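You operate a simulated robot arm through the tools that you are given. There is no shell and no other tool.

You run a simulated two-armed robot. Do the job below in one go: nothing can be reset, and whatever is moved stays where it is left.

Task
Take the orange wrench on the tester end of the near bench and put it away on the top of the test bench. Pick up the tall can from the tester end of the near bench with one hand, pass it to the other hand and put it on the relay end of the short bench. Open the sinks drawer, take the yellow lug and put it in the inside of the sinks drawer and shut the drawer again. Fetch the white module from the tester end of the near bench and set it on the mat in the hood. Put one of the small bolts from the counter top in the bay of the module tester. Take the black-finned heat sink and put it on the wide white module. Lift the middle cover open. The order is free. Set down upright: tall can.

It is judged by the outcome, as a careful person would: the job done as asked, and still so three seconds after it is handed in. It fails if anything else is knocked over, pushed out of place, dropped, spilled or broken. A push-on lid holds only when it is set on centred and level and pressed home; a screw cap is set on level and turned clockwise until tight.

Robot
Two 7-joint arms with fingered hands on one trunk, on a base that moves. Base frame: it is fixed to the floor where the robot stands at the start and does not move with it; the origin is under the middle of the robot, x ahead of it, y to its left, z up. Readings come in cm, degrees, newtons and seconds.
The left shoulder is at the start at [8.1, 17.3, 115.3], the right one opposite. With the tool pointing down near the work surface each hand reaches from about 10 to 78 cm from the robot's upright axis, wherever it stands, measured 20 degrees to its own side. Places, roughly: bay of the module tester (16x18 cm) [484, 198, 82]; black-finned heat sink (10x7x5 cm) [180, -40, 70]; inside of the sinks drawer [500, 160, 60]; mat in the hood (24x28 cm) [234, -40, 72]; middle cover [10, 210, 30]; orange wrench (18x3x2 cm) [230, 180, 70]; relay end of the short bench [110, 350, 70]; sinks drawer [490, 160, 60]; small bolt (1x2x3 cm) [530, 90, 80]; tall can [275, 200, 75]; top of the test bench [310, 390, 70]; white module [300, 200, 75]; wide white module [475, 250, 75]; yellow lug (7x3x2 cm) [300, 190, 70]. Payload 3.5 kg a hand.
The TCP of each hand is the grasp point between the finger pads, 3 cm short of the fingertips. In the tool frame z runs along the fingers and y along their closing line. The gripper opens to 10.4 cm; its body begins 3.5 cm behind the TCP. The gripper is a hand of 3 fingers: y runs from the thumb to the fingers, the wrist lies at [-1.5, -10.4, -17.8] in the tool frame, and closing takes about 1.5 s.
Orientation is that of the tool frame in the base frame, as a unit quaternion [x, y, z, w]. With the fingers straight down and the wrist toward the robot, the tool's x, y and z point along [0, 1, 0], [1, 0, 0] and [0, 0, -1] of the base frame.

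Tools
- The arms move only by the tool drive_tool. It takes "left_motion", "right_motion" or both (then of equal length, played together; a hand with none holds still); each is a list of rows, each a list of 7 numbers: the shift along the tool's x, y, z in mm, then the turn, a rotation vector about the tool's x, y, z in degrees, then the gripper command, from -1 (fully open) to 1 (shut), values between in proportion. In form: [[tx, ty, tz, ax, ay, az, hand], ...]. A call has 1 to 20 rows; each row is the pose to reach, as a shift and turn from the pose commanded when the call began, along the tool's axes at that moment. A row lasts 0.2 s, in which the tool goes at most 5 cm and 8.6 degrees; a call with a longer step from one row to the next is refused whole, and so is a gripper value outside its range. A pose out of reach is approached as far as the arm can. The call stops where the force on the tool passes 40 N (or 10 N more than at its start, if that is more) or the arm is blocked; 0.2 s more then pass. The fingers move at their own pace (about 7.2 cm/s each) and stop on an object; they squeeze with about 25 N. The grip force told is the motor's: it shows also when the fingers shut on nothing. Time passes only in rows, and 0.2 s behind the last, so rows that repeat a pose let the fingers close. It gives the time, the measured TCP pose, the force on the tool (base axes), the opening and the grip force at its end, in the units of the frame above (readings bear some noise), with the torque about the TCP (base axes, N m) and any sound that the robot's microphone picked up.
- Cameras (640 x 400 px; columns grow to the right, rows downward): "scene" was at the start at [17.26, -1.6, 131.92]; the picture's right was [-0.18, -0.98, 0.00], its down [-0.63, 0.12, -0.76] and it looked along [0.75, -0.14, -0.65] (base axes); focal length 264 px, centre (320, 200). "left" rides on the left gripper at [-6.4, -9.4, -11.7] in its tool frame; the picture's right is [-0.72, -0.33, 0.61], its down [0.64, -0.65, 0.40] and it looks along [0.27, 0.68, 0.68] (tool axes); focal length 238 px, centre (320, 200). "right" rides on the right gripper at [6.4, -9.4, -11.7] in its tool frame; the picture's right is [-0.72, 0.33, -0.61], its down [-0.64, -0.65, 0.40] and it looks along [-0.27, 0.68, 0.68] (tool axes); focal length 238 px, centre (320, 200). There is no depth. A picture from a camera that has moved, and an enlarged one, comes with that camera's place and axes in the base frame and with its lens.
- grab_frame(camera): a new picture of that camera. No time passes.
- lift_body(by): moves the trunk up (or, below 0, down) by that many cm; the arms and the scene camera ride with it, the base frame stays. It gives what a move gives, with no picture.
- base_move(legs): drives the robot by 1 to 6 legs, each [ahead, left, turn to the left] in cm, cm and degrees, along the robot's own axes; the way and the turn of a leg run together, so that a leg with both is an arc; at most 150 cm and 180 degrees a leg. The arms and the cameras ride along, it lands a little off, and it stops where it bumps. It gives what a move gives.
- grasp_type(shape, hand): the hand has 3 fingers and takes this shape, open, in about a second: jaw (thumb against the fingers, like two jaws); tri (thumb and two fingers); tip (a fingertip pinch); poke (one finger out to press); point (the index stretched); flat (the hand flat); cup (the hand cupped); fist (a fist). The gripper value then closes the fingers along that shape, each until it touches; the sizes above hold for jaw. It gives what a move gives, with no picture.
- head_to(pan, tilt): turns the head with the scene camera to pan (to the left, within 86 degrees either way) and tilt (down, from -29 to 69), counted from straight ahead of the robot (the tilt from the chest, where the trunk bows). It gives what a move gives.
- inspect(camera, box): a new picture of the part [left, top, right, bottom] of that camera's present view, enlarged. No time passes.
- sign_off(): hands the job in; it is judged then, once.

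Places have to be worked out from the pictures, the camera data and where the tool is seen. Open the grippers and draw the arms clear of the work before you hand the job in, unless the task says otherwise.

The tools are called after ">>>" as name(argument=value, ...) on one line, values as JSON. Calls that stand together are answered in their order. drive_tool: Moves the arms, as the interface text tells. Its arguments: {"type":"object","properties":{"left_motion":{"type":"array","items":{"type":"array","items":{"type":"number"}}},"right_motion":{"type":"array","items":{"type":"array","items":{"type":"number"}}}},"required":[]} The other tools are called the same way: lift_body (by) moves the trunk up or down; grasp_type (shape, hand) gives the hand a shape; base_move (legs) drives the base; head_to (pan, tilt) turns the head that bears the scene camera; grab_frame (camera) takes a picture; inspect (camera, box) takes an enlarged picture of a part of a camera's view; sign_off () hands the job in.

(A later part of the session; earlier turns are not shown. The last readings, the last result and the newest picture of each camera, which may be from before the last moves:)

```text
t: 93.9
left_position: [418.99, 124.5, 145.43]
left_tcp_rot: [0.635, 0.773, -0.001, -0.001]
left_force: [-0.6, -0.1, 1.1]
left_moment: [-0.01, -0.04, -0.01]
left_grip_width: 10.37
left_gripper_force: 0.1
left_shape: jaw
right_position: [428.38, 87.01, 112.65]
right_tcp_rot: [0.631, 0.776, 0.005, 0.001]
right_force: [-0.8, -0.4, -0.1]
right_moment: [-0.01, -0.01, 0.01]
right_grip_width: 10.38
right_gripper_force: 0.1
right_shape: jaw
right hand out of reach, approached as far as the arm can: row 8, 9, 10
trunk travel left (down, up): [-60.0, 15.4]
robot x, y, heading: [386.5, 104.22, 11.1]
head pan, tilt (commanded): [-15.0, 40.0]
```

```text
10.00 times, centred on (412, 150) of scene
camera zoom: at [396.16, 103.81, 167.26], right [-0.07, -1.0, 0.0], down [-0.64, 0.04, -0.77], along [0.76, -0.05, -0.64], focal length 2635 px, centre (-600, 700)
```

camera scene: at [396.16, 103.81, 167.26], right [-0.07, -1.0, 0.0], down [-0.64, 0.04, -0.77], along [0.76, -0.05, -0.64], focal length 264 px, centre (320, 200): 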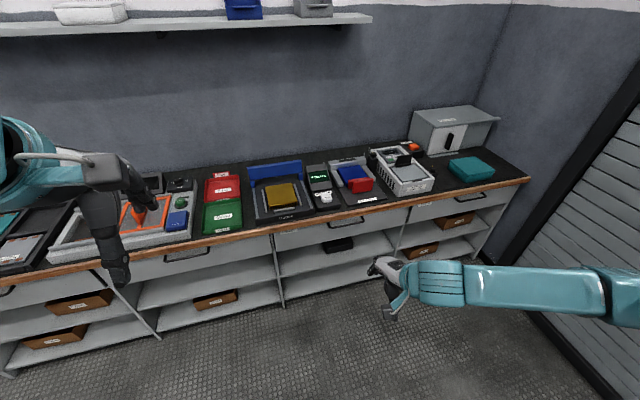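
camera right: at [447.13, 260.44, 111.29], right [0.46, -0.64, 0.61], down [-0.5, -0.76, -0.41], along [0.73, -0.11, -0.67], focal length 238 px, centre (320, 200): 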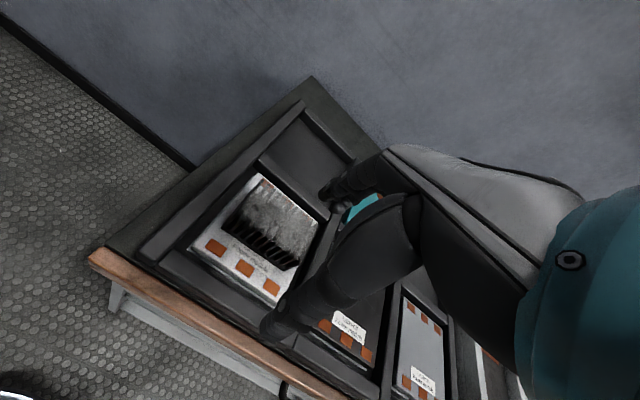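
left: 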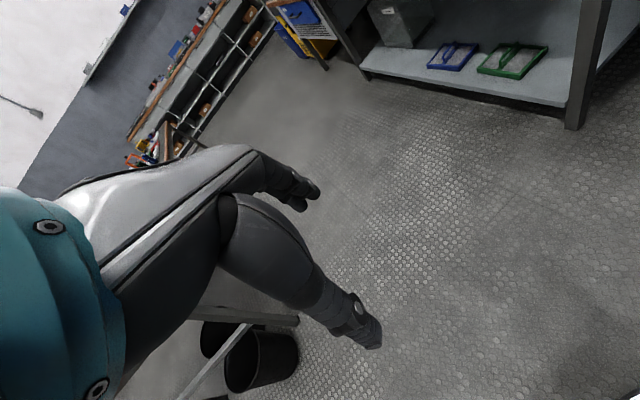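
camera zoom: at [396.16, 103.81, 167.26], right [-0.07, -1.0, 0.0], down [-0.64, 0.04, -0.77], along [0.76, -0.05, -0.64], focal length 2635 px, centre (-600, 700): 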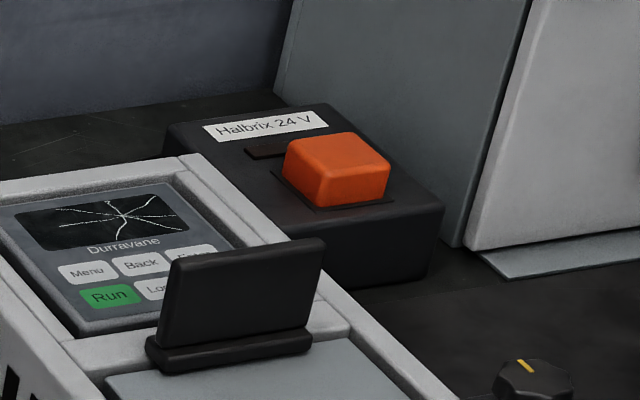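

>>> inspect(camera="scene", box=[240, 140, 352, 210])

>>> head_to(pan=-10, tilt=30)

>>> inspect(camera="scene", box=[200, 140, 360, 240])

>>> inspect(camera="scene", box=[340, 140, 500, 240])

```text
5.71 times, centred on (296, 175) of scene
camera zoom: at [396.16, 103.81, 167.26], right [-0.07, -1.0, 0.0], down [-0.64, 0.04, -0.77], along [0.76, -0.05, -0.64], focal length 1506 px, centre (457, 343)
```

zoom: 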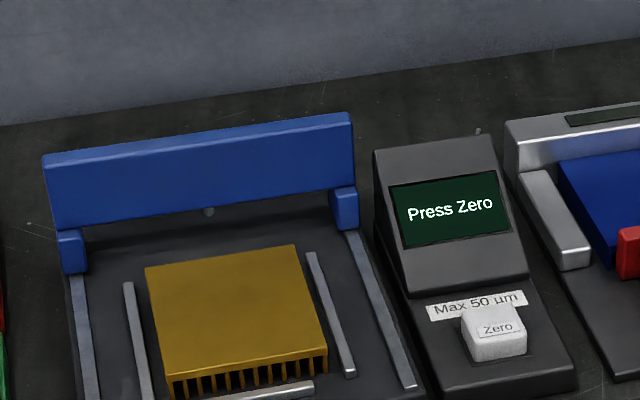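

```text
t: 94.6
left_position: [419.15, 124.41, 145.55]
left_tcp_rot: [0.635, 0.773, -0.001, -0.002]
left_force: [1.1, 0.1, 0.4]
left_moment: [0.0, 0.01, 0.01]
left_grip_width: 10.37
left_gripper_force: 0.1
left_shape: jaw
right_position: [428.45, 86.95, 112.69]
right_tcp_rot: [0.631, 0.776, 0.005, 0.001]
right_force: [0.1, 1.0, -0.2]
right_moment: [0.01, 0.0, -0.03]
right_grip_width: 10.36
right_gripper_force: 0.1
right_shape: jaw
trunk travel left (down, up): [-60.0, 15.4]
robot x, y, heading: [386.6, 104.07, 11.1]
head pan, tilt (commanded): [-10.0, 30.0]
```

```text
4.00 times, centred on (280, 190) of scene
camera zoom: at [396.71, 104.56, 168.79], right [0.02, -1.0, 0.0], down [-0.5, -0.01, -0.87], along [0.87, 0.02, -0.5], focal length 1054 px, centre (480, 240)
```

zoom: 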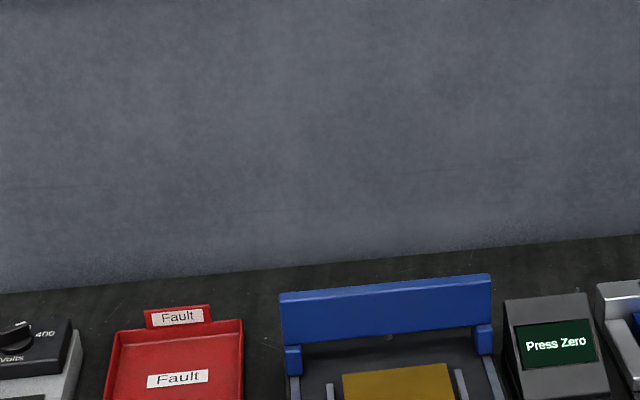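

```text
4.00 times, centred on (420, 190) of scene
camera zoom: at [396.71, 104.56, 168.79], right [0.02, -1.0, 0.0], down [-0.5, -0.01, -0.87], along [0.87, 0.02, -0.5], focal length 1054 px, centre (-80, 240)
```

zoom: 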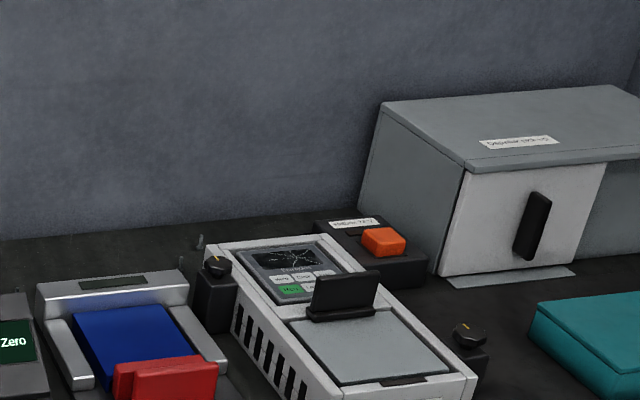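

A third bolt tip shows right beside the "Press Zero" display, at about (531, 92), which fits the given place. I raise the right hand again, then lower the trunk partly and drive closer to inspect with the wrist camera.

>>> drive_tool(right_motion=[[0, 0, -45, 0, 0, 0, -1], [0, 0, -90, 0, 0, 0, -1], [20, 0, -135, 0, 0, 0, -1], [40, 0, -180, 0, 0, 0, -1], [60, 0, -225, 0, 0, 0, -1], [80, 0, -270, 0, 0, 0, -1]])

>>> lift_body(by=-25)

>>> base_move(legs=[[55, -20, 0]])

>>> head_to(pan=0, tilt=40)

>>> grab_frame(camera="scene")

>>> grab_frame(camera="right")

```text
t: 96.0
left_position: [419.19, 124.51, 145.56]
left_tcp_rot: [0.635, 0.773, -0.002, -0.001]
left_force: [-0.4, -0.7, -0.2]
left_moment: [-0.01, -0.01, 0.01]
left_grip_width: 10.37
left_gripper_force: 0.1
left_shape: jaw
right_position: [426.76, 94.9, 139.61]
right_tcp_rot: [0.631, 0.776, 0.004, 0.002]
right_force: [-0.4, 0.4, 0.5]
right_moment: [0.0, -0.01, 0.06]
right_grip_width: 10.39
right_gripper_force: 0.1
right_shape: jaw
trunk travel left (down, up): [-60.0, 15.4]
robot x, y, heading: [386.29, 104.12, 11.2]
head pan, tilt (commanded): [-10.0, 30.0]
```

```text
t: 98.6
left_position: [418.9, 124.49, 120.6]
left_tcp_rot: [0.635, 0.773, -0.002, -0.001]
left_force: [-0.2, 0.4, 0.3]
left_moment: [0.04, 0.0, -0.05]
left_grip_width: 10.39
left_gripper_force: 0.1
left_shape: jaw
right_position: [426.87, 94.7, 114.67]
right_tcp_rot: [0.631, 0.775, 0.006, 0.002]
right_force: [0.1, 0.0, 0.9]
right_moment: [-0.03, -0.04, 0.0]
right_grip_width: 10.37
right_gripper_force: 0.1
right_shape: jaw
trunk travel left (down, up): [-35.0, 40.4]
robot x, y, heading: [386.54, 104.57, 11.1]
head pan, tilt (commanded): [-10.0, 30.0]
```

```text
t: 101.9
left_position: [476.37, 115.54, 120.61]
left_tcp_rot: [0.635, 0.773, -0.002, -0.001]
left_force: [0.0, 0.0, 0.1]
left_moment: [0.0, -0.02, -0.01]
left_grip_width: 10.37
left_gripper_force: 0.1
left_shape: jaw
right_position: [484.22, 85.85, 114.51]
right_tcp_rot: [0.633, 0.774, 0.005, 0.0]
right_force: [-0.2, 0.1, 0.7]
right_moment: [0.01, -0.01, 0.03]
right_grip_width: 10.36
right_gripper_force: 0.0
right_shape: jaw
trunk travel left (down, up): [-35.0, 40.4]
robot x, y, heading: [443.47, 95.56, 10.9]
head pan, tilt (commanded): [-10.0, 30.0]
```

```text
t: 102.6
left_position: [476.4, 115.56, 120.53]
left_tcp_rot: [0.636, 0.772, -0.001, -0.002]
left_force: [-0.1, 0.3, -0.1]
left_moment: [-0.02, -0.01, 0.0]
left_grip_width: 10.38
left_gripper_force: 0.1
left_shape: jaw
right_position: [484.11, 85.86, 114.54]
right_tcp_rot: [0.632, 0.775, 0.003, 0.0]
right_force: [-0.6, -1.3, 0.7]
right_moment: [0.01, 0.0, 0.02]
right_grip_width: 10.37
right_gripper_force: 0.0
right_shape: jaw
trunk travel left (down, up): [-35.0, 40.4]
robot x, y, heading: [443.75, 95.0, 11.0]
head pan, tilt (commanded): [0.0, 40.0]
```

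```text
taken
camera scene: at [457.2, 97.92, 142.13], right [0.19, -0.98, 0.0], down [-0.63, -0.12, -0.77], along [0.75, 0.15, -0.64], focal length 264 px, centre (320, 200)
```

scene: 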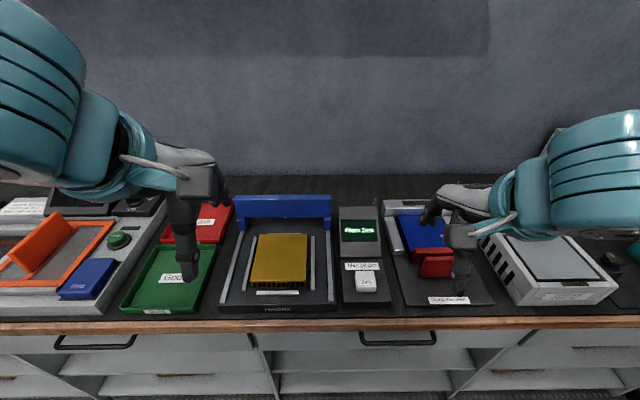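

```text
taken
camera right: at [473.38, 90.14, 126.21], right [0.46, -0.64, 0.61], down [-0.51, -0.76, -0.41], along [0.73, -0.12, -0.67], focal length 238 px, centre (320, 200)
```

right: 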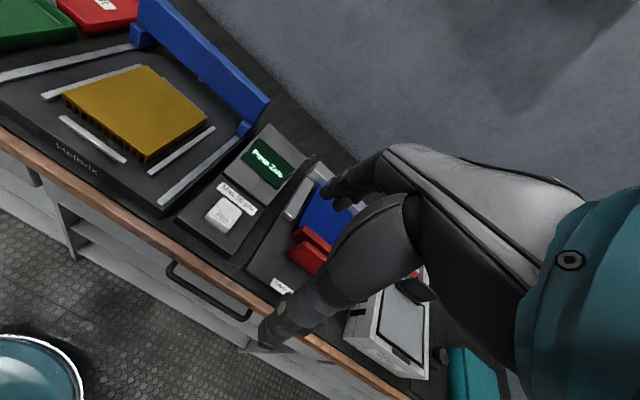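

>>> inspect(camera="scene", box=[320, 160, 480, 260])

>>> inspect(camera="right", box=[220, 90, 380, 190])

```text
4.00 times, centred on (400, 210) of scene
camera zoom: at [457.2, 97.92, 142.13], right [0.19, -0.98, 0.0], down [-0.63, -0.12, -0.77], along [0.75, 0.15, -0.64], focal length 1054 px, centre (0, 160)
```

zoom: 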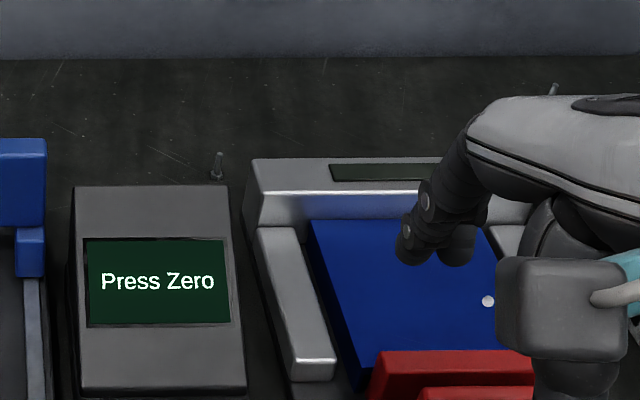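

```text
4.00 times, centred on (300, 140) of right
camera zoom: at [473.38, 90.14, 126.21], right [0.46, -0.64, 0.61], down [-0.51, -0.76, -0.41], along [0.73, -0.12, -0.67], focal length 953 px, centre (400, 440)
```

zoom: 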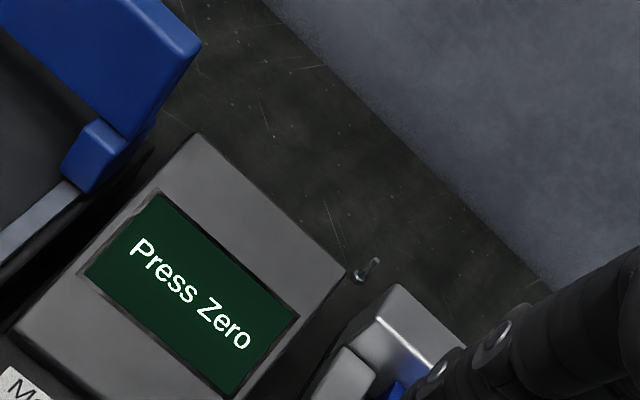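

Bolt 1 triangulates to base (530.6, 92.4, 80.3) standing upright, 3.5 cm behind and 1.7 cm left of the press corner. The left hand, yawed about 40° to the right, has free room on both sides, so I shift the base right 29 and ahead 14.

>>> base_move(legs=[[0, -29, 0], [14, 0, 0]])

>>> grab_frame(camera="left")

>>> grab_frame(camera="scene")

```text
t: 105.5
left_position: [495.75, 90.03, 120.49]
left_tcp_rot: [0.636, 0.771, -0.002, -0.002]
left_force: [-0.1, 0.0, 0.0]
left_moment: [0.01, 0.05, -0.01]
left_grip_width: 10.38
left_gripper_force: 0.1
left_shape: jaw
right_position: [503.57, 60.16, 114.53]
right_tcp_rot: [0.633, 0.774, 0.004, 0.0]
right_force: [-0.2, -0.6, 0.2]
right_moment: [0.02, 0.0, -0.01]
right_grip_width: 10.37
right_gripper_force: 0.1
right_shape: jaw
trunk travel left (down, up): [-35.0, 40.4]
robot x, y, heading: [462.53, 69.64, 10.9]
head pan, tilt (commanded): [0.0, 40.0]
```

```text
taken
camera left: at [487.89, 81.8, 132.21], right [-0.19, -0.77, -0.61], down [-0.77, 0.5, -0.4], along [0.62, 0.39, -0.68], focal length 238 px, centre (320, 200)
```

left: 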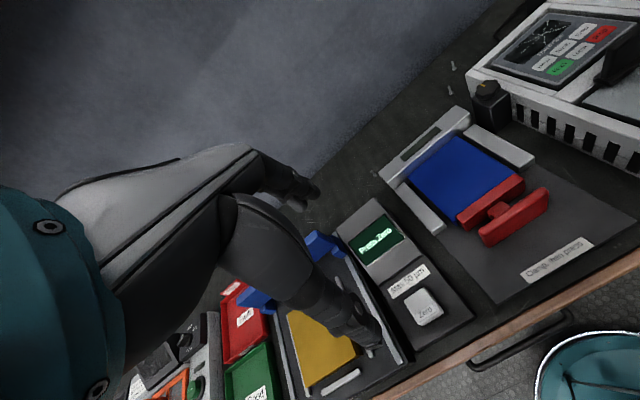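

```text
taken
camera scene: at [476.71, 72.31, 142.11], right [0.19, -0.98, 0.0], down [-0.63, -0.12, -0.77], along [0.75, 0.15, -0.64], focal length 264 px, centre (320, 200)
```

scene: 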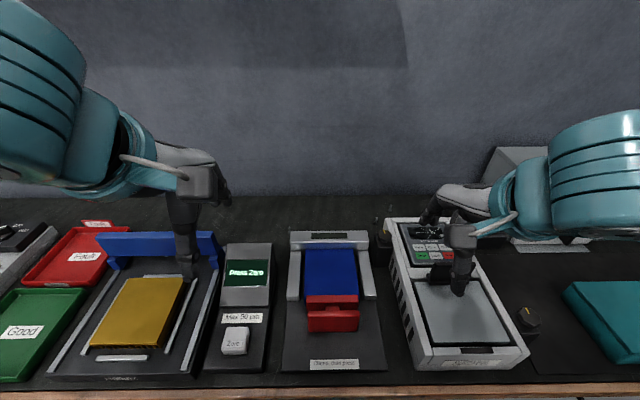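

>>> inspect(camera="scene", box=[250, 205, 330, 255])

>>> inspect(camera="left", box=[320, 120, 480, 220])

```text
8.00 times, centred on (290, 230) of scene
camera zoom: at [476.71, 72.31, 142.11], right [0.19, -0.98, 0.0], down [-0.63, -0.12, -0.77], along [0.75, 0.15, -0.64], focal length 2108 px, centre (560, -40)
```

zoom: 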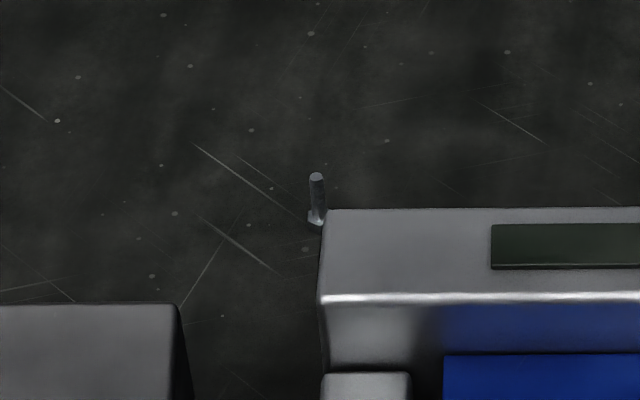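

```text
4.00 times, centred on (400, 170) of left
camera zoom: at [487.89, 81.8, 132.21], right [-0.19, -0.77, -0.61], down [-0.77, 0.5, -0.4], along [0.62, 0.39, -0.68], focal length 953 px, centre (0, 320)
```

zoom: 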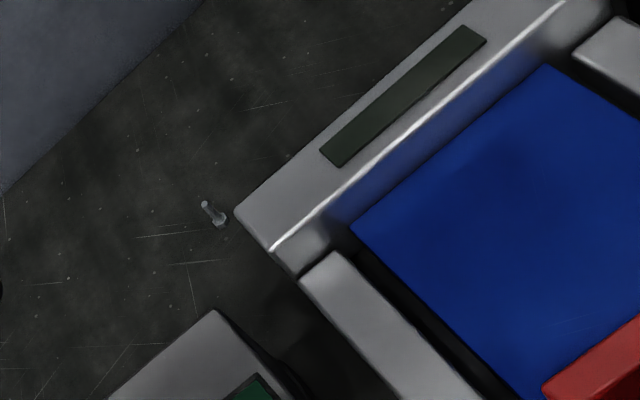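

Bolt confirmed at (531.1, 92.5), head on the counter at z≈80.2. I bring the left hand over it with the fingers half open, yawing 41° to keep the thumb off the press.

>>> drive_tool(left_motion=[[-5, 39, 20, 0, 0, 4.5, -0.5], [-10, 78, 40, 0, 0, 9, 0], [-14, 117, 60, 0, 0, 13.5, 0], [-19, 156, 80, 0, 0, 18, 0], [-24, 195, 100, 0, 0, 22.5, 0], [-29, 234, 125, 0, 0, 27, 0], [-33, 273, 150, 0, 0, 32, 0], [-38, 312, 170, 0, 0, 37, 0], [-43, 351, 190, 0, 0, 41, 0], [-43, 351, 190, 0, 0, 41, 0]])

>>> grab_frame(camera="left")

>>> grab_frame(camera="scene")

```text
t: 107.7
left_position: [529.41, 92.09, 100.79]
left_tcp_rot: [0.866, 0.5, -0.001, 0.0]
left_force: [0.0, 0.2, 0.5]
left_moment: [0.0, -0.03, 0.03]
left_grip_width: 5.18
left_gripper_force: 0.1
left_shape: jaw
left hand out of reach, approached as far as the arm can: row 9, 10
right_position: [503.48, 60.28, 114.53]
right_tcp_rot: [0.633, 0.774, 0.004, 0.0]
right_force: [-0.3, 0.9, 0.0]
right_moment: [-0.01, 0.01, 0.0]
right_grip_width: 10.35
right_gripper_force: 0.1
right_shape: jaw
trunk travel left (down, up): [-35.0, 40.4]
robot x, y, heading: [463.3, 69.88, 10.9]
head pan, tilt (commanded): [0.0, 40.0]
```

```text
taken
camera left: at [518.07, 91.18, 112.57], right [-0.64, -0.46, -0.61], down [-0.25, 0.88, -0.4], along [0.72, -0.11, -0.68], focal length 238 px, centre (320, 200)
```

left: 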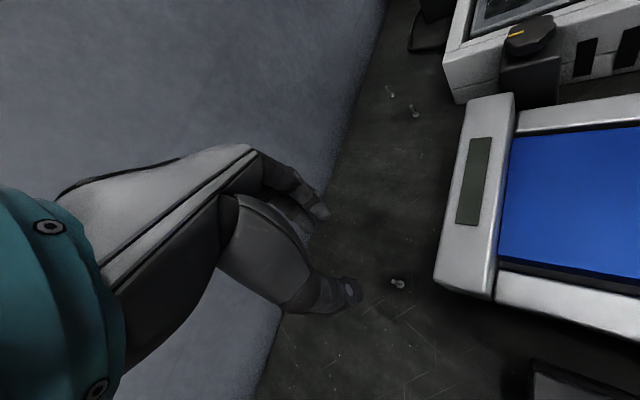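

```text
taken
camera scene: at [476.57, 72.32, 142.13], right [0.19, -0.98, 0.0], down [-0.63, -0.12, -0.77], along [0.75, 0.15, -0.64], focal length 264 px, centre (320, 200)
```

scene: 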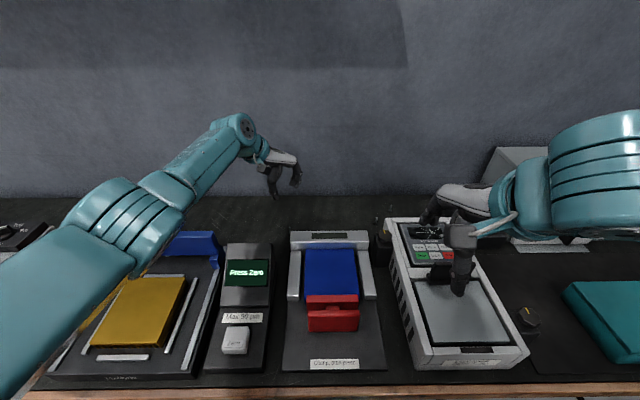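

The arm was just short (70 cm ahead). I move the base 4 cm closer (still ~4 cm clear of the counter) and lower the trunk 8 cm for better reach.

>>> base_move(legs=[[4, 0, 0]])

>>> lift_body(by=-8)

>>> grab_frame(camera="left")

>>> grab_frame(camera="scene")

```text
t: 108.6
left_position: [533.5, 92.83, 100.68]
left_tcp_rot: [0.866, 0.5, -0.003, -0.001]
left_force: [-0.3, -0.5, -0.2]
left_moment: [-0.04, 0.04, 0.0]
left_grip_width: 5.17
left_gripper_force: 0.1
left_shape: jaw
right_position: [507.44, 60.88, 114.5]
right_tcp_rot: [0.633, 0.774, 0.003, 0.0]
right_force: [0.6, 0.1, 0.5]
right_moment: [0.01, 0.01, -0.01]
right_grip_width: 10.37
right_gripper_force: 0.1
right_shape: jaw
trunk travel left (down, up): [-35.0, 40.4]
robot x, y, heading: [466.86, 70.72, 11.2]
head pan, tilt (commanded): [0.0, 40.0]
```

```text
t: 109.8
left_position: [533.25, 92.79, 92.8]
left_tcp_rot: [0.866, 0.5, 0.0, 0.0]
left_force: [-0.7, 0.2, 0.9]
left_moment: [-0.04, 0.0, 0.02]
left_grip_width: 5.2
left_gripper_force: 0.0
left_shape: jaw
right_position: [508.71, 61.29, 104.7]
right_tcp_rot: [0.632, 0.774, -0.019, -0.019]
right_force: [-0.1, 0.0, 0.4]
right_moment: [0.02, 0.01, 0.02]
right_grip_width: 10.43
right_gripper_force: 0.0
right_shape: jaw
trunk travel left (down, up): [-27.0, 48.4]
robot x, y, heading: [466.95, 70.74, 11.2]
head pan, tilt (commanded): [0.0, 40.0]
```

```text
taken
camera left: at [521.89, 91.94, 104.66], right [-0.64, -0.46, -0.61], down [-0.25, 0.88, -0.4], along [0.73, -0.11, -0.68], focal length 238 px, centre (320, 200)
```

left: 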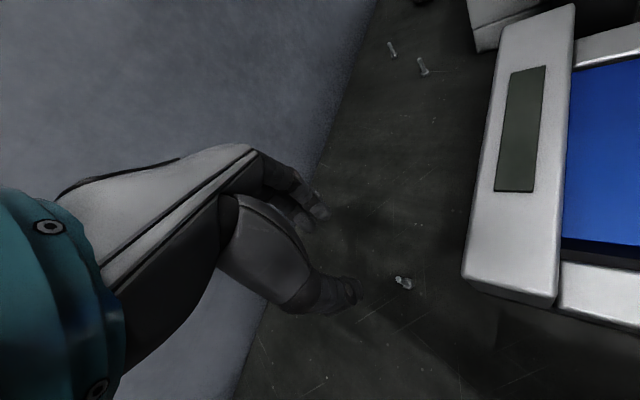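

```text
taken
camera scene: at [483.19, 73.58, 134.02], right [0.19, -0.98, 0.0], down [-0.63, -0.12, -0.77], along [0.75, 0.15, -0.64], focal length 264 px, centre (320, 200)
```

scene: 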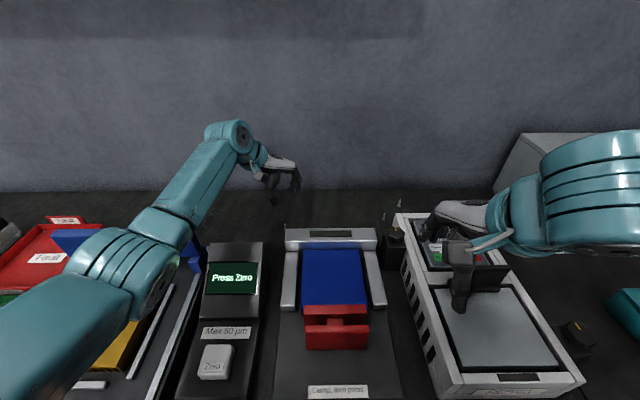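

>>> inspect(camera="left", box=[300, 180, 460, 340])

```text
2.50 times, centred on (380, 260) of left
camera zoom: at [521.89, 91.94, 104.66], right [-0.64, -0.46, -0.61], down [-0.25, 0.88, -0.4], along [0.73, -0.11, -0.68], focal length 596 px, centre (170, 50)
```

zoom: 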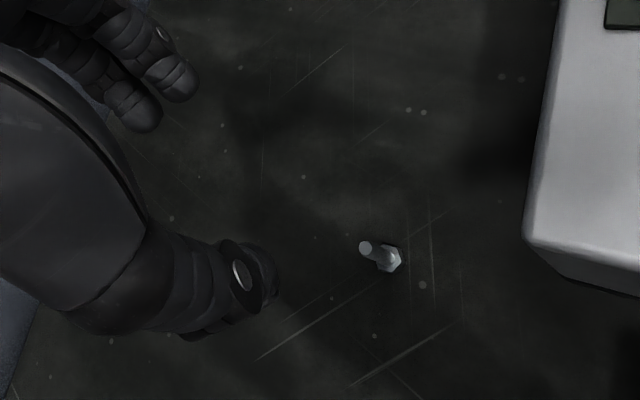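

In the tool frame the bolt lies at (-1.2, -1.9) cm. I shift by that and descend to just above it.

>>> drive_tool(left_motion=[[-11.7, -19, 0, 0, 0, 0, 0], [-11.7, -19, 0, 0, 0, 0, 0], [-11.7, -19, 30, 0, 0, 0, 0], [-11.7, -19, 55, 0, 0, 0, 0], [-11.7, -19, 55, 0, 0, 0, 0]])

>>> inspect(camera="left", box=[240, 160, 400, 320])

>>> grab_frame(camera="scene")

```text
t: 111.0
left_position: [531.24, 92.77, 87.24]
left_tcp_rot: [0.866, 0.501, -0.002, -0.001]
left_force: [-0.3, -0.4, -0.1]
left_moment: [-0.01, -0.02, 0.0]
left_grip_width: 5.18
left_gripper_force: 0.2
left_shape: jaw
right_position: [508.75, 61.18, 104.7]
right_tcp_rot: [0.633, 0.774, -0.02, -0.017]
right_force: [1.0, 0.6, 0.3]
right_moment: [0.03, -0.02, 0.02]
right_grip_width: 10.35
right_gripper_force: 0.0
right_shape: jaw
trunk travel left (down, up): [-27.0, 48.4]
robot x, y, heading: [466.9, 70.41, 11.0]
head pan, tilt (commanded): [0.0, 40.0]
```

```text
2.50 times, centred on (320, 240) of left
camera zoom: at [519.75, 91.87, 99.06], right [-0.64, -0.46, -0.61], down [-0.25, 0.88, -0.4], along [0.72, -0.11, -0.68], focal length 596 px, centre (320, 100)
```

zoom: 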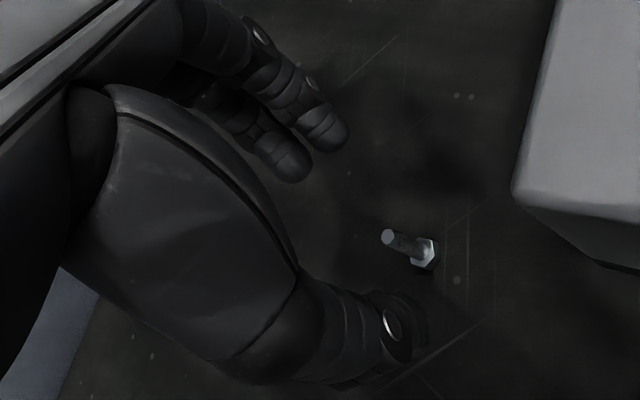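

```text
taken
camera scene: at [483.25, 73.6, 134.0], right [0.19, -0.98, 0.0], down [-0.63, -0.12, -0.77], along [0.75, 0.15, -0.64], focal length 264 px, centre (320, 200)
```

scene: 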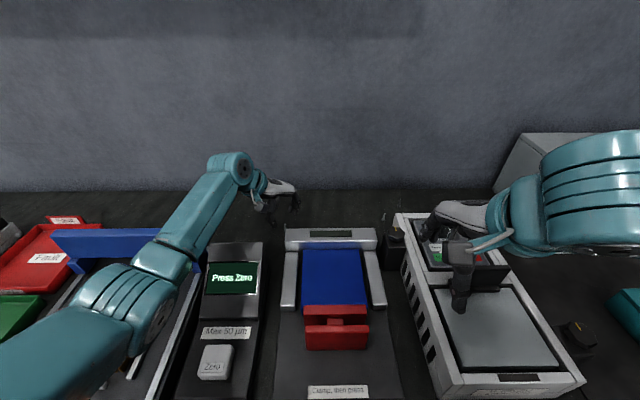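

The bolt is on the TCP axis (within 2 mm). I descend 3.4 cm and close.

>>> drive_tool(left_motion=[[0, -1, 15, 0, 0, 0, 0], [0, -1, 30, 0, 0, 0, 0], [0, -1, 34, 0, 0, 0, 0], [0, -1, 34, 0, 0, 0, 0]])

>>> inspect(camera="left", box=[240, 160, 400, 320])

```text
t: 112.0
left_position: [530.85, 92.69, 83.8]
left_tcp_rot: [0.866, 0.5, -0.001, -0.001]
left_force: [-1.0, 0.2, 0.5]
left_moment: [0.03, 0.01, 0.01]
left_grip_width: 5.18
left_gripper_force: 0.0
left_shape: jaw
right_position: [508.82, 61.19, 104.79]
right_tcp_rot: [0.633, 0.774, -0.019, -0.017]
right_force: [-0.1, -0.4, 0.0]
right_moment: [0.02, 0.01, -0.02]
right_grip_width: 10.36
right_gripper_force: 0.1
right_shape: jaw
trunk travel left (down, up): [-27.0, 48.4]
robot x, y, heading: [466.85, 70.46, 11.2]
head pan, tilt (commanded): [0.0, 40.0]
```

```text
2.50 times, centred on (320, 240) of left
camera zoom: at [519.64, 91.91, 95.65], right [-0.64, -0.46, -0.61], down [-0.25, 0.88, -0.4], along [0.72, -0.11, -0.68], focal length 596 px, centre (320, 100)
```

zoom: 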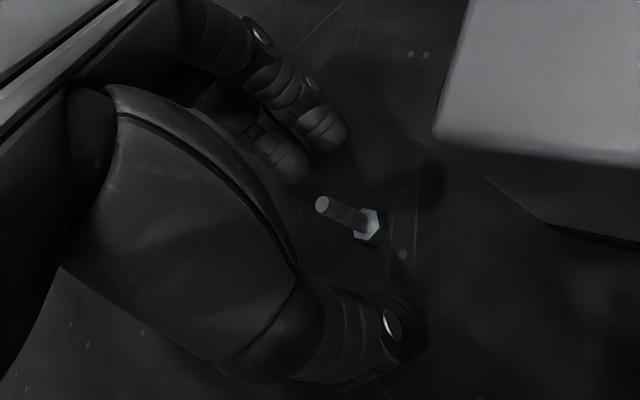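

The bolt stands between thumb and fingers. Closing now.

>>> drive_tool(left_motion=[[0, 0, 0, 0, 0, 0, 0.3], [0, 0, 0, 0, 0, 0, 0.6], [0, 0, 0, 0, 0, 0, 0.8], [0, 0, 0, 0, 0, 0, 1], [0, 0, 0, 0, 0, 0, 1], [0, 0, 0, 0, 0, 0, 1], [0, 0, 0, 0, 0, 0, 1], [0, 0, 0, 0, 0, 0, 1]])

>>> inspect(camera="left", box=[240, 160, 400, 320])

```text
t: 113.8
left_position: [531.04, 92.68, 84.04]
left_tcp_rot: [0.867, 0.499, -0.001, -0.002]
left_force: [0.2, -0.6, -0.5]
left_moment: [0.01, 0.01, -0.01]
left_grip_width: 0.0
left_gripper_force: 25.4
left_shape: jaw
right_position: [508.73, 61.15, 104.79]
right_tcp_rot: [0.633, 0.774, -0.019, -0.018]
right_force: [0.0, -0.6, 0.5]
right_moment: [0.02, 0.01, -0.01]
right_grip_width: 10.36
right_gripper_force: 0.1
right_shape: jaw
trunk travel left (down, up): [-27.0, 48.4]
robot x, y, heading: [466.91, 70.72, 11.2]
head pan, tilt (commanded): [0.0, 40.0]
```

```text
2.50 times, centred on (320, 240) of left
camera zoom: at [519.64, 91.91, 95.68], right [-0.64, -0.46, -0.61], down [-0.25, 0.88, -0.4], along [0.72, -0.11, -0.68], focal length 596 px, centre (320, 100)
```

zoom: 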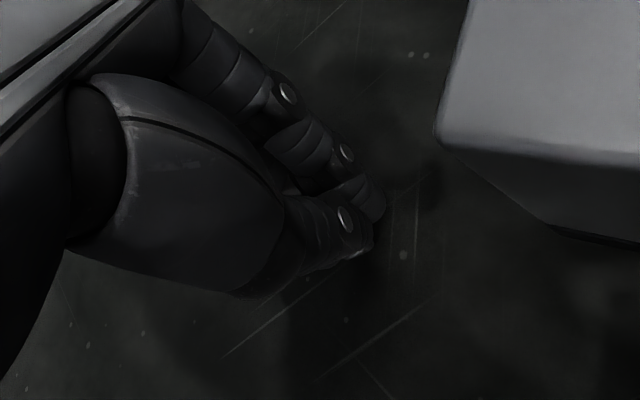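

Width reads 0 but the bolt is no longer visible below; I lift 6 cm and look whether it is held.

>>> drive_tool(left_motion=[[0, 0, -10, 0, 0, 0, 1], [0, 0, -30, 0, 0, 0, 1], [0, 0, -60, 0, 0, 0, 1], [0, 0, -60, 0, 0, 0, 1]])

>>> inspect(camera="left", box=[240, 160, 400, 320])

>>> inspect(camera="scene", box=[220, 150, 340, 250])

```text
t: 114.8
left_position: [531.04, 92.86, 89.96]
left_tcp_rot: [0.866, 0.499, -0.002, -0.001]
left_force: [-0.5, 0.1, -0.8]
left_moment: [0.02, 0.01, 0.01]
left_grip_width: 0.0
left_gripper_force: 25.1
left_shape: jaw
right_position: [508.72, 61.18, 104.69]
right_tcp_rot: [0.633, 0.774, -0.019, -0.017]
right_force: [-1.0, 0.0, 0.5]
right_moment: [-0.01, 0.03, 0.02]
right_grip_width: 10.36
right_gripper_force: 0.2
right_shape: jaw
trunk travel left (down, up): [-27.0, 48.4]
robot x, y, heading: [467.01, 70.39, 11.0]
head pan, tilt (commanded): [0.0, 40.0]
```

```text
2.50 times, centred on (320, 240) of left
camera zoom: at [519.63, 91.93, 101.71], right [-0.64, -0.46, -0.61], down [-0.25, 0.88, -0.4], along [0.72, -0.11, -0.68], focal length 596 px, centre (320, 100)
```

zoom: 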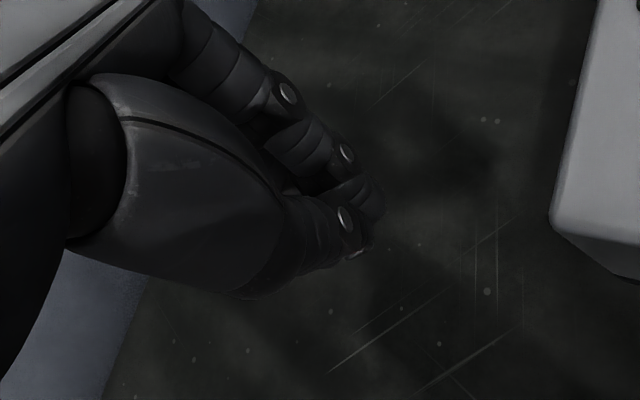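

```text
4.00 times, centred on (280, 200) of scene
camera zoom: at [483.27, 73.6, 133.99], right [0.19, -0.98, 0.0], down [-0.63, -0.12, -0.77], along [0.75, 0.15, -0.64], focal length 1054 px, centre (480, 200)
```

zoom: 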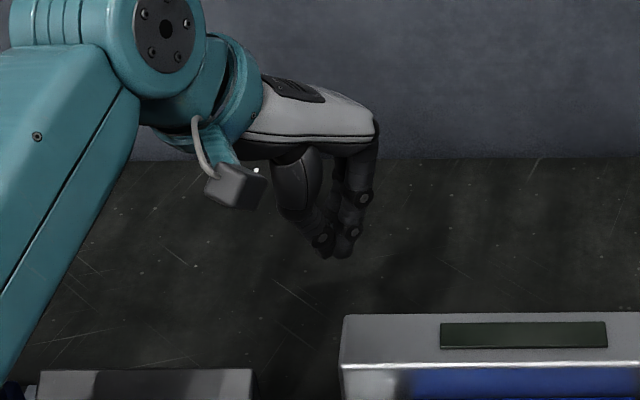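

>>> inspect(camera="left", box=[300, 200, 360, 240])

>>> inspect(camera="scene", box=[285, 195, 325, 225])

```text
10.00 times, centred on (330, 220) of left
camera zoom: at [519.63, 91.93, 101.71], right [-0.64, -0.46, -0.61], down [-0.25, 0.88, -0.4], along [0.72, -0.11, -0.68], focal length 2384 px, centre (220, 0)
```

zoom: 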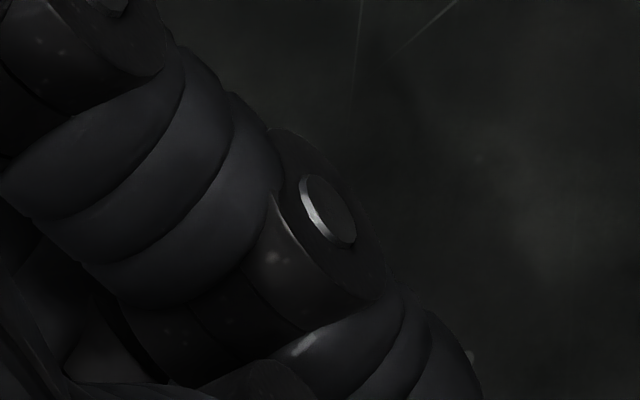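

```text
13.33 times, centred on (305, 210) of scene
camera zoom: at [483.27, 73.6, 133.99], right [0.19, -0.98, 0.0], down [-0.63, -0.12, -0.77], along [0.75, 0.15, -0.64], focal length 3513 px, centre (520, 67)
```

zoom: 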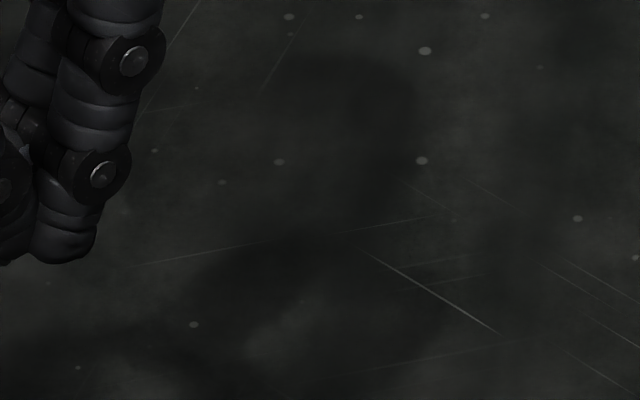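

>>> inspect(camera="scene", box=[282, 184, 318, 218])

>>> inspect(camera="left", box=[300, 200, 400, 270])

>>> grab_frame(camera="right")

```text
11.76 times, centred on (300, 201) of scene
camera zoom: at [483.27, 73.6, 133.99], right [0.19, -0.98, 0.0], down [-0.63, -0.12, -0.77], along [0.75, 0.15, -0.64], focal length 3100 px, centre (555, 188)
```

zoom: 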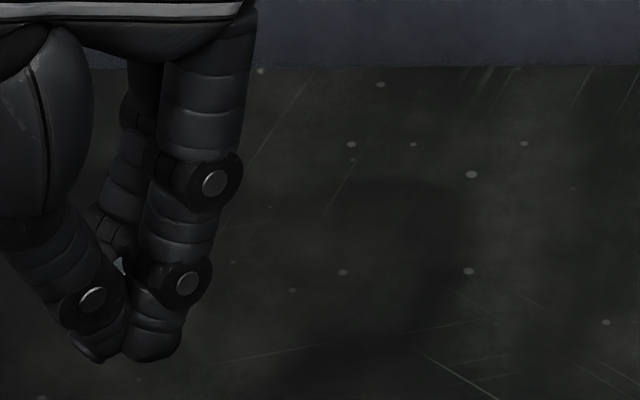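

```text
5.71 times, centred on (350, 235) of left
camera zoom: at [519.63, 91.93, 101.71], right [-0.64, -0.46, -0.61], down [-0.25, 0.88, -0.4], along [0.72, -0.11, -0.68], focal length 1362 px, centre (149, 0)
```

zoom: 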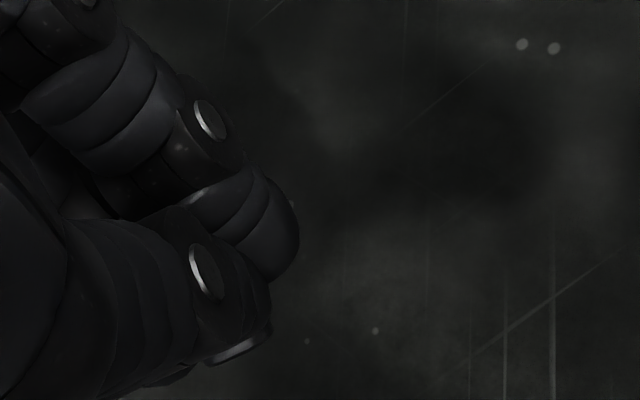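

```text
taken
camera right: at [498.76, 65.71, 116.85], right [0.49, -0.64, 0.59], down [-0.53, -0.76, -0.37], along [0.69, -0.13, -0.71], focal length 238 px, centre (320, 200)
```

right: 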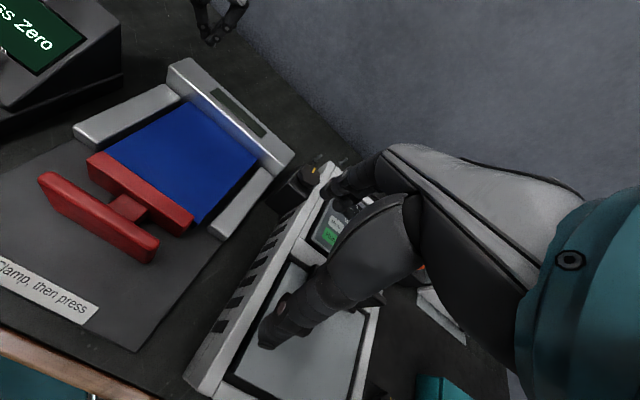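

>>> inspect(camera="right", box=[185, 0, 265, 50])

```text
8.00 times, centred on (225, 25) of right
camera zoom: at [498.76, 65.71, 116.85], right [0.49, -0.64, 0.59], down [-0.53, -0.76, -0.37], along [0.69, -0.13, -0.71], focal length 1907 px, centre (1080, 1600)
```

zoom: 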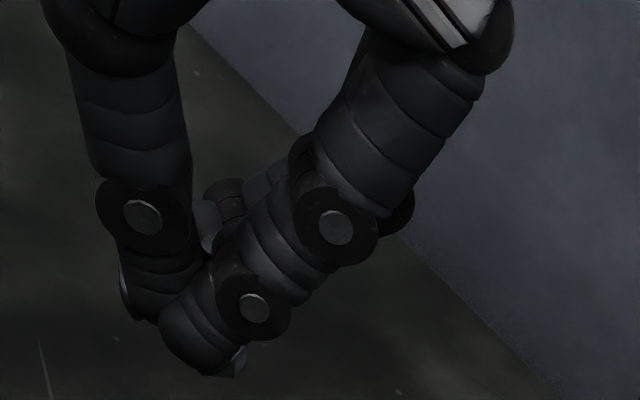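

The right camera shows the bolt's shank and head clamped between thumb and fingers, so it is held. I raise the hand and draw it back, turning it straight again.

>>> drive_tool(left_motion=[[0, 0, -40, 0, 0, 0, 1], [0, 0, -80, 0, 0, 0, 1], [0, 0, -120, 0, 0, 0, 1], [-28, -32, -130, 0, 0, -6, 1], [-56, -65, -140, 0, 0, -12, 1], [-84, -97, -150, 0, 0, -18, 1], [-113, -130, -160, 0, 0, -24, 1], [-141, -162, -170, 0, 0, -30, 1], [-169, -195, -180, 0, 0, -36, 1], [-197, -227, -190, 0, 0, -41, 1]])

>>> grab_frame(camera="scene")

>>> grab_frame(camera="left")

```text
t: 117.0
left_position: [501.48, 87.09, 109.0]
left_tcp_rot: [0.637, 0.771, 0.0, -0.002]
left_force: [-0.6, -0.4, 0.1]
left_moment: [0.0, -0.02, 0.02]
left_grip_width: 0.0
left_gripper_force: 25.2
left_shape: jaw
right_position: [508.54, 61.14, 104.68]
right_tcp_rot: [0.633, 0.774, -0.019, -0.019]
right_force: [-0.8, -0.1, -0.1]
right_moment: [0.03, 0.01, 0.02]
right_grip_width: 10.38
right_gripper_force: 0.1
right_shape: jaw
trunk travel left (down, up): [-27.0, 48.4]
robot x, y, heading: [466.74, 70.57, 11.2]
head pan, tilt (commanded): [0.0, 40.0]
```

```text
taken
camera scene: at [483.2, 73.53, 134.01], right [0.19, -0.98, 0.0], down [-0.63, -0.12, -0.77], along [0.75, 0.15, -0.64], focal length 264 px, centre (320, 200)
```

scene: 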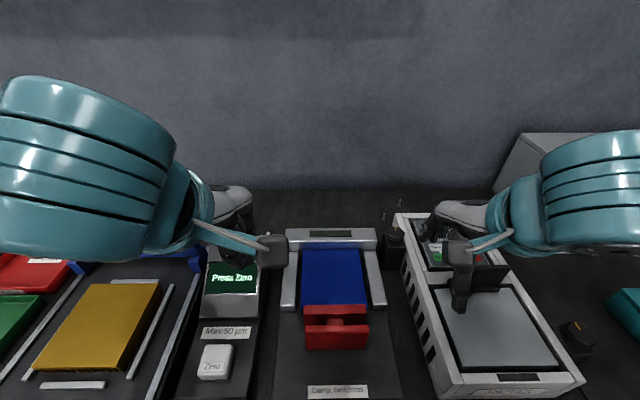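

```text
taken
camera left: at [493.41, 78.9, 120.64], right [-0.19, -0.77, -0.61], down [-0.77, 0.5, -0.4], along [0.62, 0.4, -0.68], focal length 238 px, centre (320, 200)
```

left: 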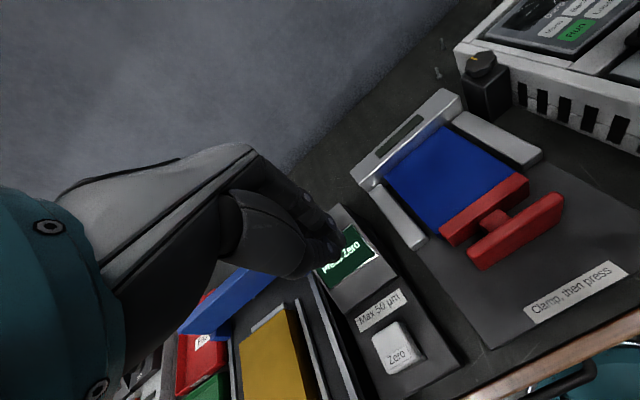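

No bolt remains at its old spot. I back off and drive left to stand before the module tester.

>>> base_move(legs=[[-28, 0, 0], [0, 112, 0]])

>>> head_to(pan=5, tilt=42)

>>> grab_frame(camera="scene")

>>> grab_frame(camera="left")

```text
t: 124.3
left_position: [452.7, 191.76, 108.97]
left_tcp_rot: [0.637, 0.771, -0.001, -0.001]
left_force: [-0.3, -0.1, 0.7]
left_moment: [-0.01, 0.02, -0.04]
left_grip_width: 0.0
left_gripper_force: 25.0
left_shape: jaw
right_position: [459.78, 165.85, 104.7]
right_tcp_rot: [0.632, 0.774, -0.02, -0.018]
right_force: [-0.6, -0.3, -0.5]
right_moment: [-0.03, 0.01, -0.01]
right_grip_width: 10.35
right_gripper_force: 0.1
right_shape: jaw
trunk travel left (down, up): [-27.0, 48.4]
robot x, y, heading: [417.77, 175.92, 10.9]
head pan, tilt (commanded): [0.0, 40.0]
```

```text
t: 124.9
left_position: [452.57, 191.78, 108.95]
left_tcp_rot: [0.637, 0.771, -0.002, -0.001]
left_force: [-0.6, -0.2, 0.2]
left_moment: [0.01, 0.02, 0.0]
left_grip_width: 0.0
left_gripper_force: 25.2
left_shape: jaw
right_position: [459.79, 165.8, 104.67]
right_tcp_rot: [0.633, 0.774, -0.019, -0.018]
right_force: [0.6, 0.2, -0.4]
right_moment: [0.01, 0.03, 0.0]
right_grip_width: 10.36
right_gripper_force: 0.1
right_shape: jaw
trunk travel left (down, up): [-27.0, 48.4]
robot x, y, heading: [418.23, 175.18, 11.0]
head pan, tilt (commanded): [5.0, 42.0]
```

```text
taken
camera scene: at [434.01, 179.0, 133.7], right [0.27, -0.96, 0.0], down [-0.64, -0.18, -0.74], along [0.71, 0.2, -0.67], focal length 264 px, centre (320, 200)
```

scene: 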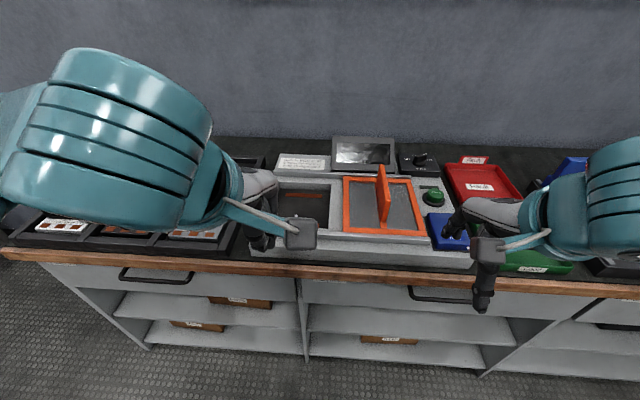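

```text
taken
camera left: at [444.57, 183.63, 120.66], right [-0.19, -0.77, -0.61], down [-0.76, 0.51, -0.4], along [0.62, 0.39, -0.68], focal length 238 px, centre (320, 200)
```

left: 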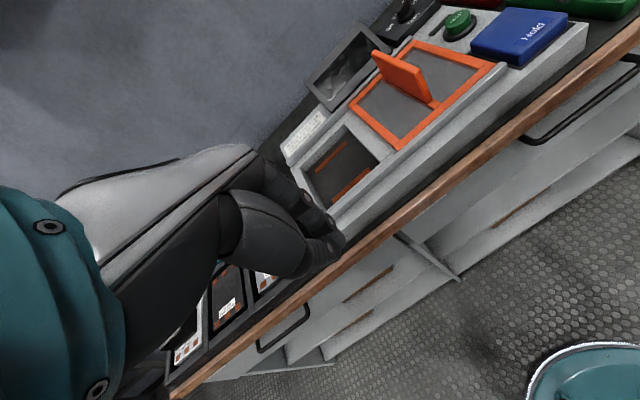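

The bay is the open recess left of the orange guard. I enlarge it in both views to locate it.

>>> inspect(camera="scene", box=[240, 130, 400, 270])

>>> inspect(camera="left", box=[270, 80, 450, 240])

```text
2.86 times, centred on (320, 200) of scene
camera zoom: at [434.01, 179.0, 133.7], right [0.27, -0.96, 0.0], down [-0.64, -0.18, -0.74], along [0.71, 0.2, -0.67], focal length 753 px, centre (320, 200)
```

zoom: 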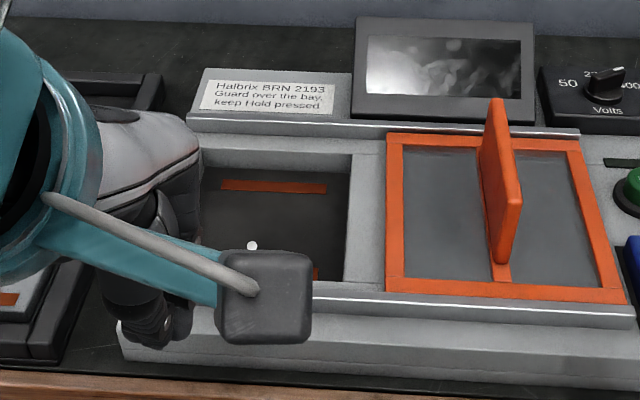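

```text
2.50 times, centred on (360, 160) of left
camera zoom: at [444.57, 183.63, 120.66], right [-0.19, -0.77, -0.61], down [-0.76, 0.51, -0.4], along [0.62, 0.39, -0.68], focal length 596 px, centre (220, 300)
```

zoom: 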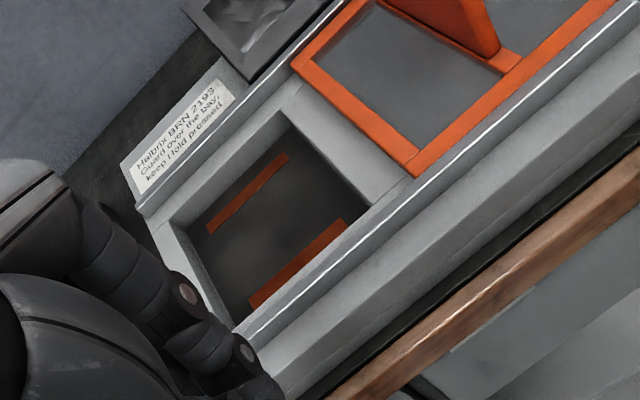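

Bay floor strips triangulate to a bay centre of (484, 198.7) with floor z≈82 and rim z≈88. I move 8 cm closer and then bring the left hand over the bay.

>>> base_move(legs=[[8, 0, 0]])

```text
t: 126.0
left_position: [460.52, 193.2, 108.87]
left_tcp_rot: [0.637, 0.771, -0.002, -0.002]
left_force: [0.9, 0.2, -0.6]
left_moment: [0.01, 0.03, -0.02]
left_grip_width: 0.0
left_gripper_force: 24.9
left_shape: jaw
right_position: [467.56, 167.44, 104.6]
right_tcp_rot: [0.633, 0.773, -0.02, -0.019]
right_force: [0.5, -0.3, -0.5]
right_moment: [0.01, -0.02, -0.01]
right_grip_width: 10.37
right_gripper_force: 0.1
right_shape: jaw
trunk travel left (down, up): [-27.0, 48.4]
robot x, y, heading: [425.71, 176.85, 10.9]
head pan, tilt (commanded): [5.0, 42.0]
```

>>> drive_tool(left_motion=[[2, 40, 0, 0, 0, 0, 1], [4, 80, 20, 0, 0, 0, 1], [6, 120, 45, 0, 0, 0, 1], [8, 160, 70, 0, 0, 0, 1], [9, 200, 95, 0, 0, 0, 1], [10, 238, 120, 0, 0, 0, 1], [10, 238, 120, 0, 0, 0, 1]])

>>> grab_frame(camera="left")

>>> inspect(camera="scene", box=[200, 100, 400, 270])

```text
t: 127.6
left_position: [483.66, 198.69, 96.94]
left_tcp_rot: [0.637, 0.771, -0.001, -0.001]
left_force: [0.9, -0.5, -0.4]
left_moment: [0.03, -0.01, 0.04]
left_grip_width: 0.01
left_gripper_force: 24.8
left_shape: jaw
right_position: [467.55, 167.29, 104.75]
right_tcp_rot: [0.634, 0.773, -0.02, -0.018]
right_force: [0.1, -0.4, 1.0]
right_moment: [-0.02, 0.0, -0.02]
right_grip_width: 10.38
right_gripper_force: 0.0
right_shape: jaw
trunk travel left (down, up): [-27.0, 48.4]
robot x, y, heading: [425.72, 176.62, 10.8]
head pan, tilt (commanded): [5.0, 42.0]
```

```text
taken
camera left: at [475.53, 190.55, 108.55], right [-0.19, -0.77, -0.61], down [-0.76, 0.51, -0.4], along [0.62, 0.39, -0.68], focal length 238 px, centre (320, 200)
```

left: 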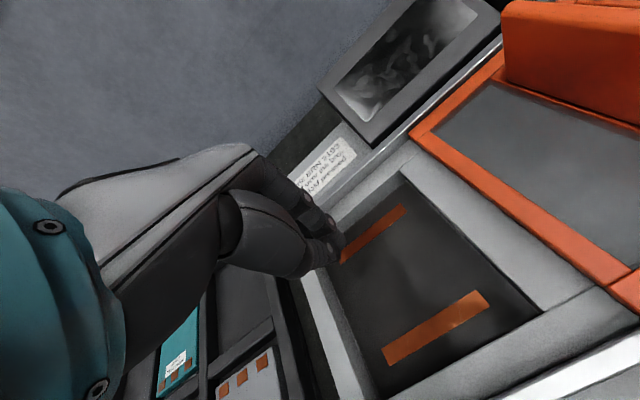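

```text
2.35 times, centred on (300, 185) of scene
camera zoom: at [441.74, 180.52, 133.71], right [0.27, -0.96, 0.0], down [-0.64, -0.18, -0.74], along [0.71, 0.2, -0.67], focal length 620 px, centre (367, 235)
```

zoom: 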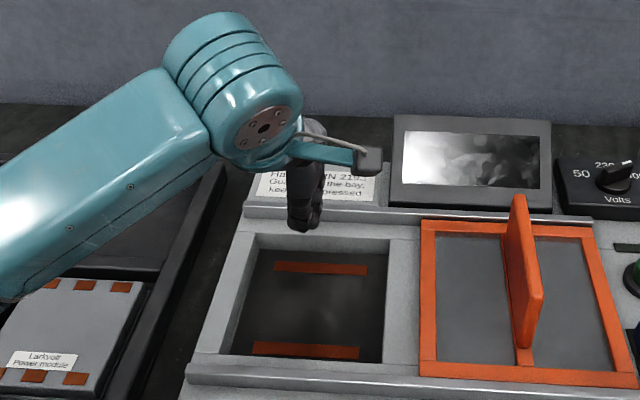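

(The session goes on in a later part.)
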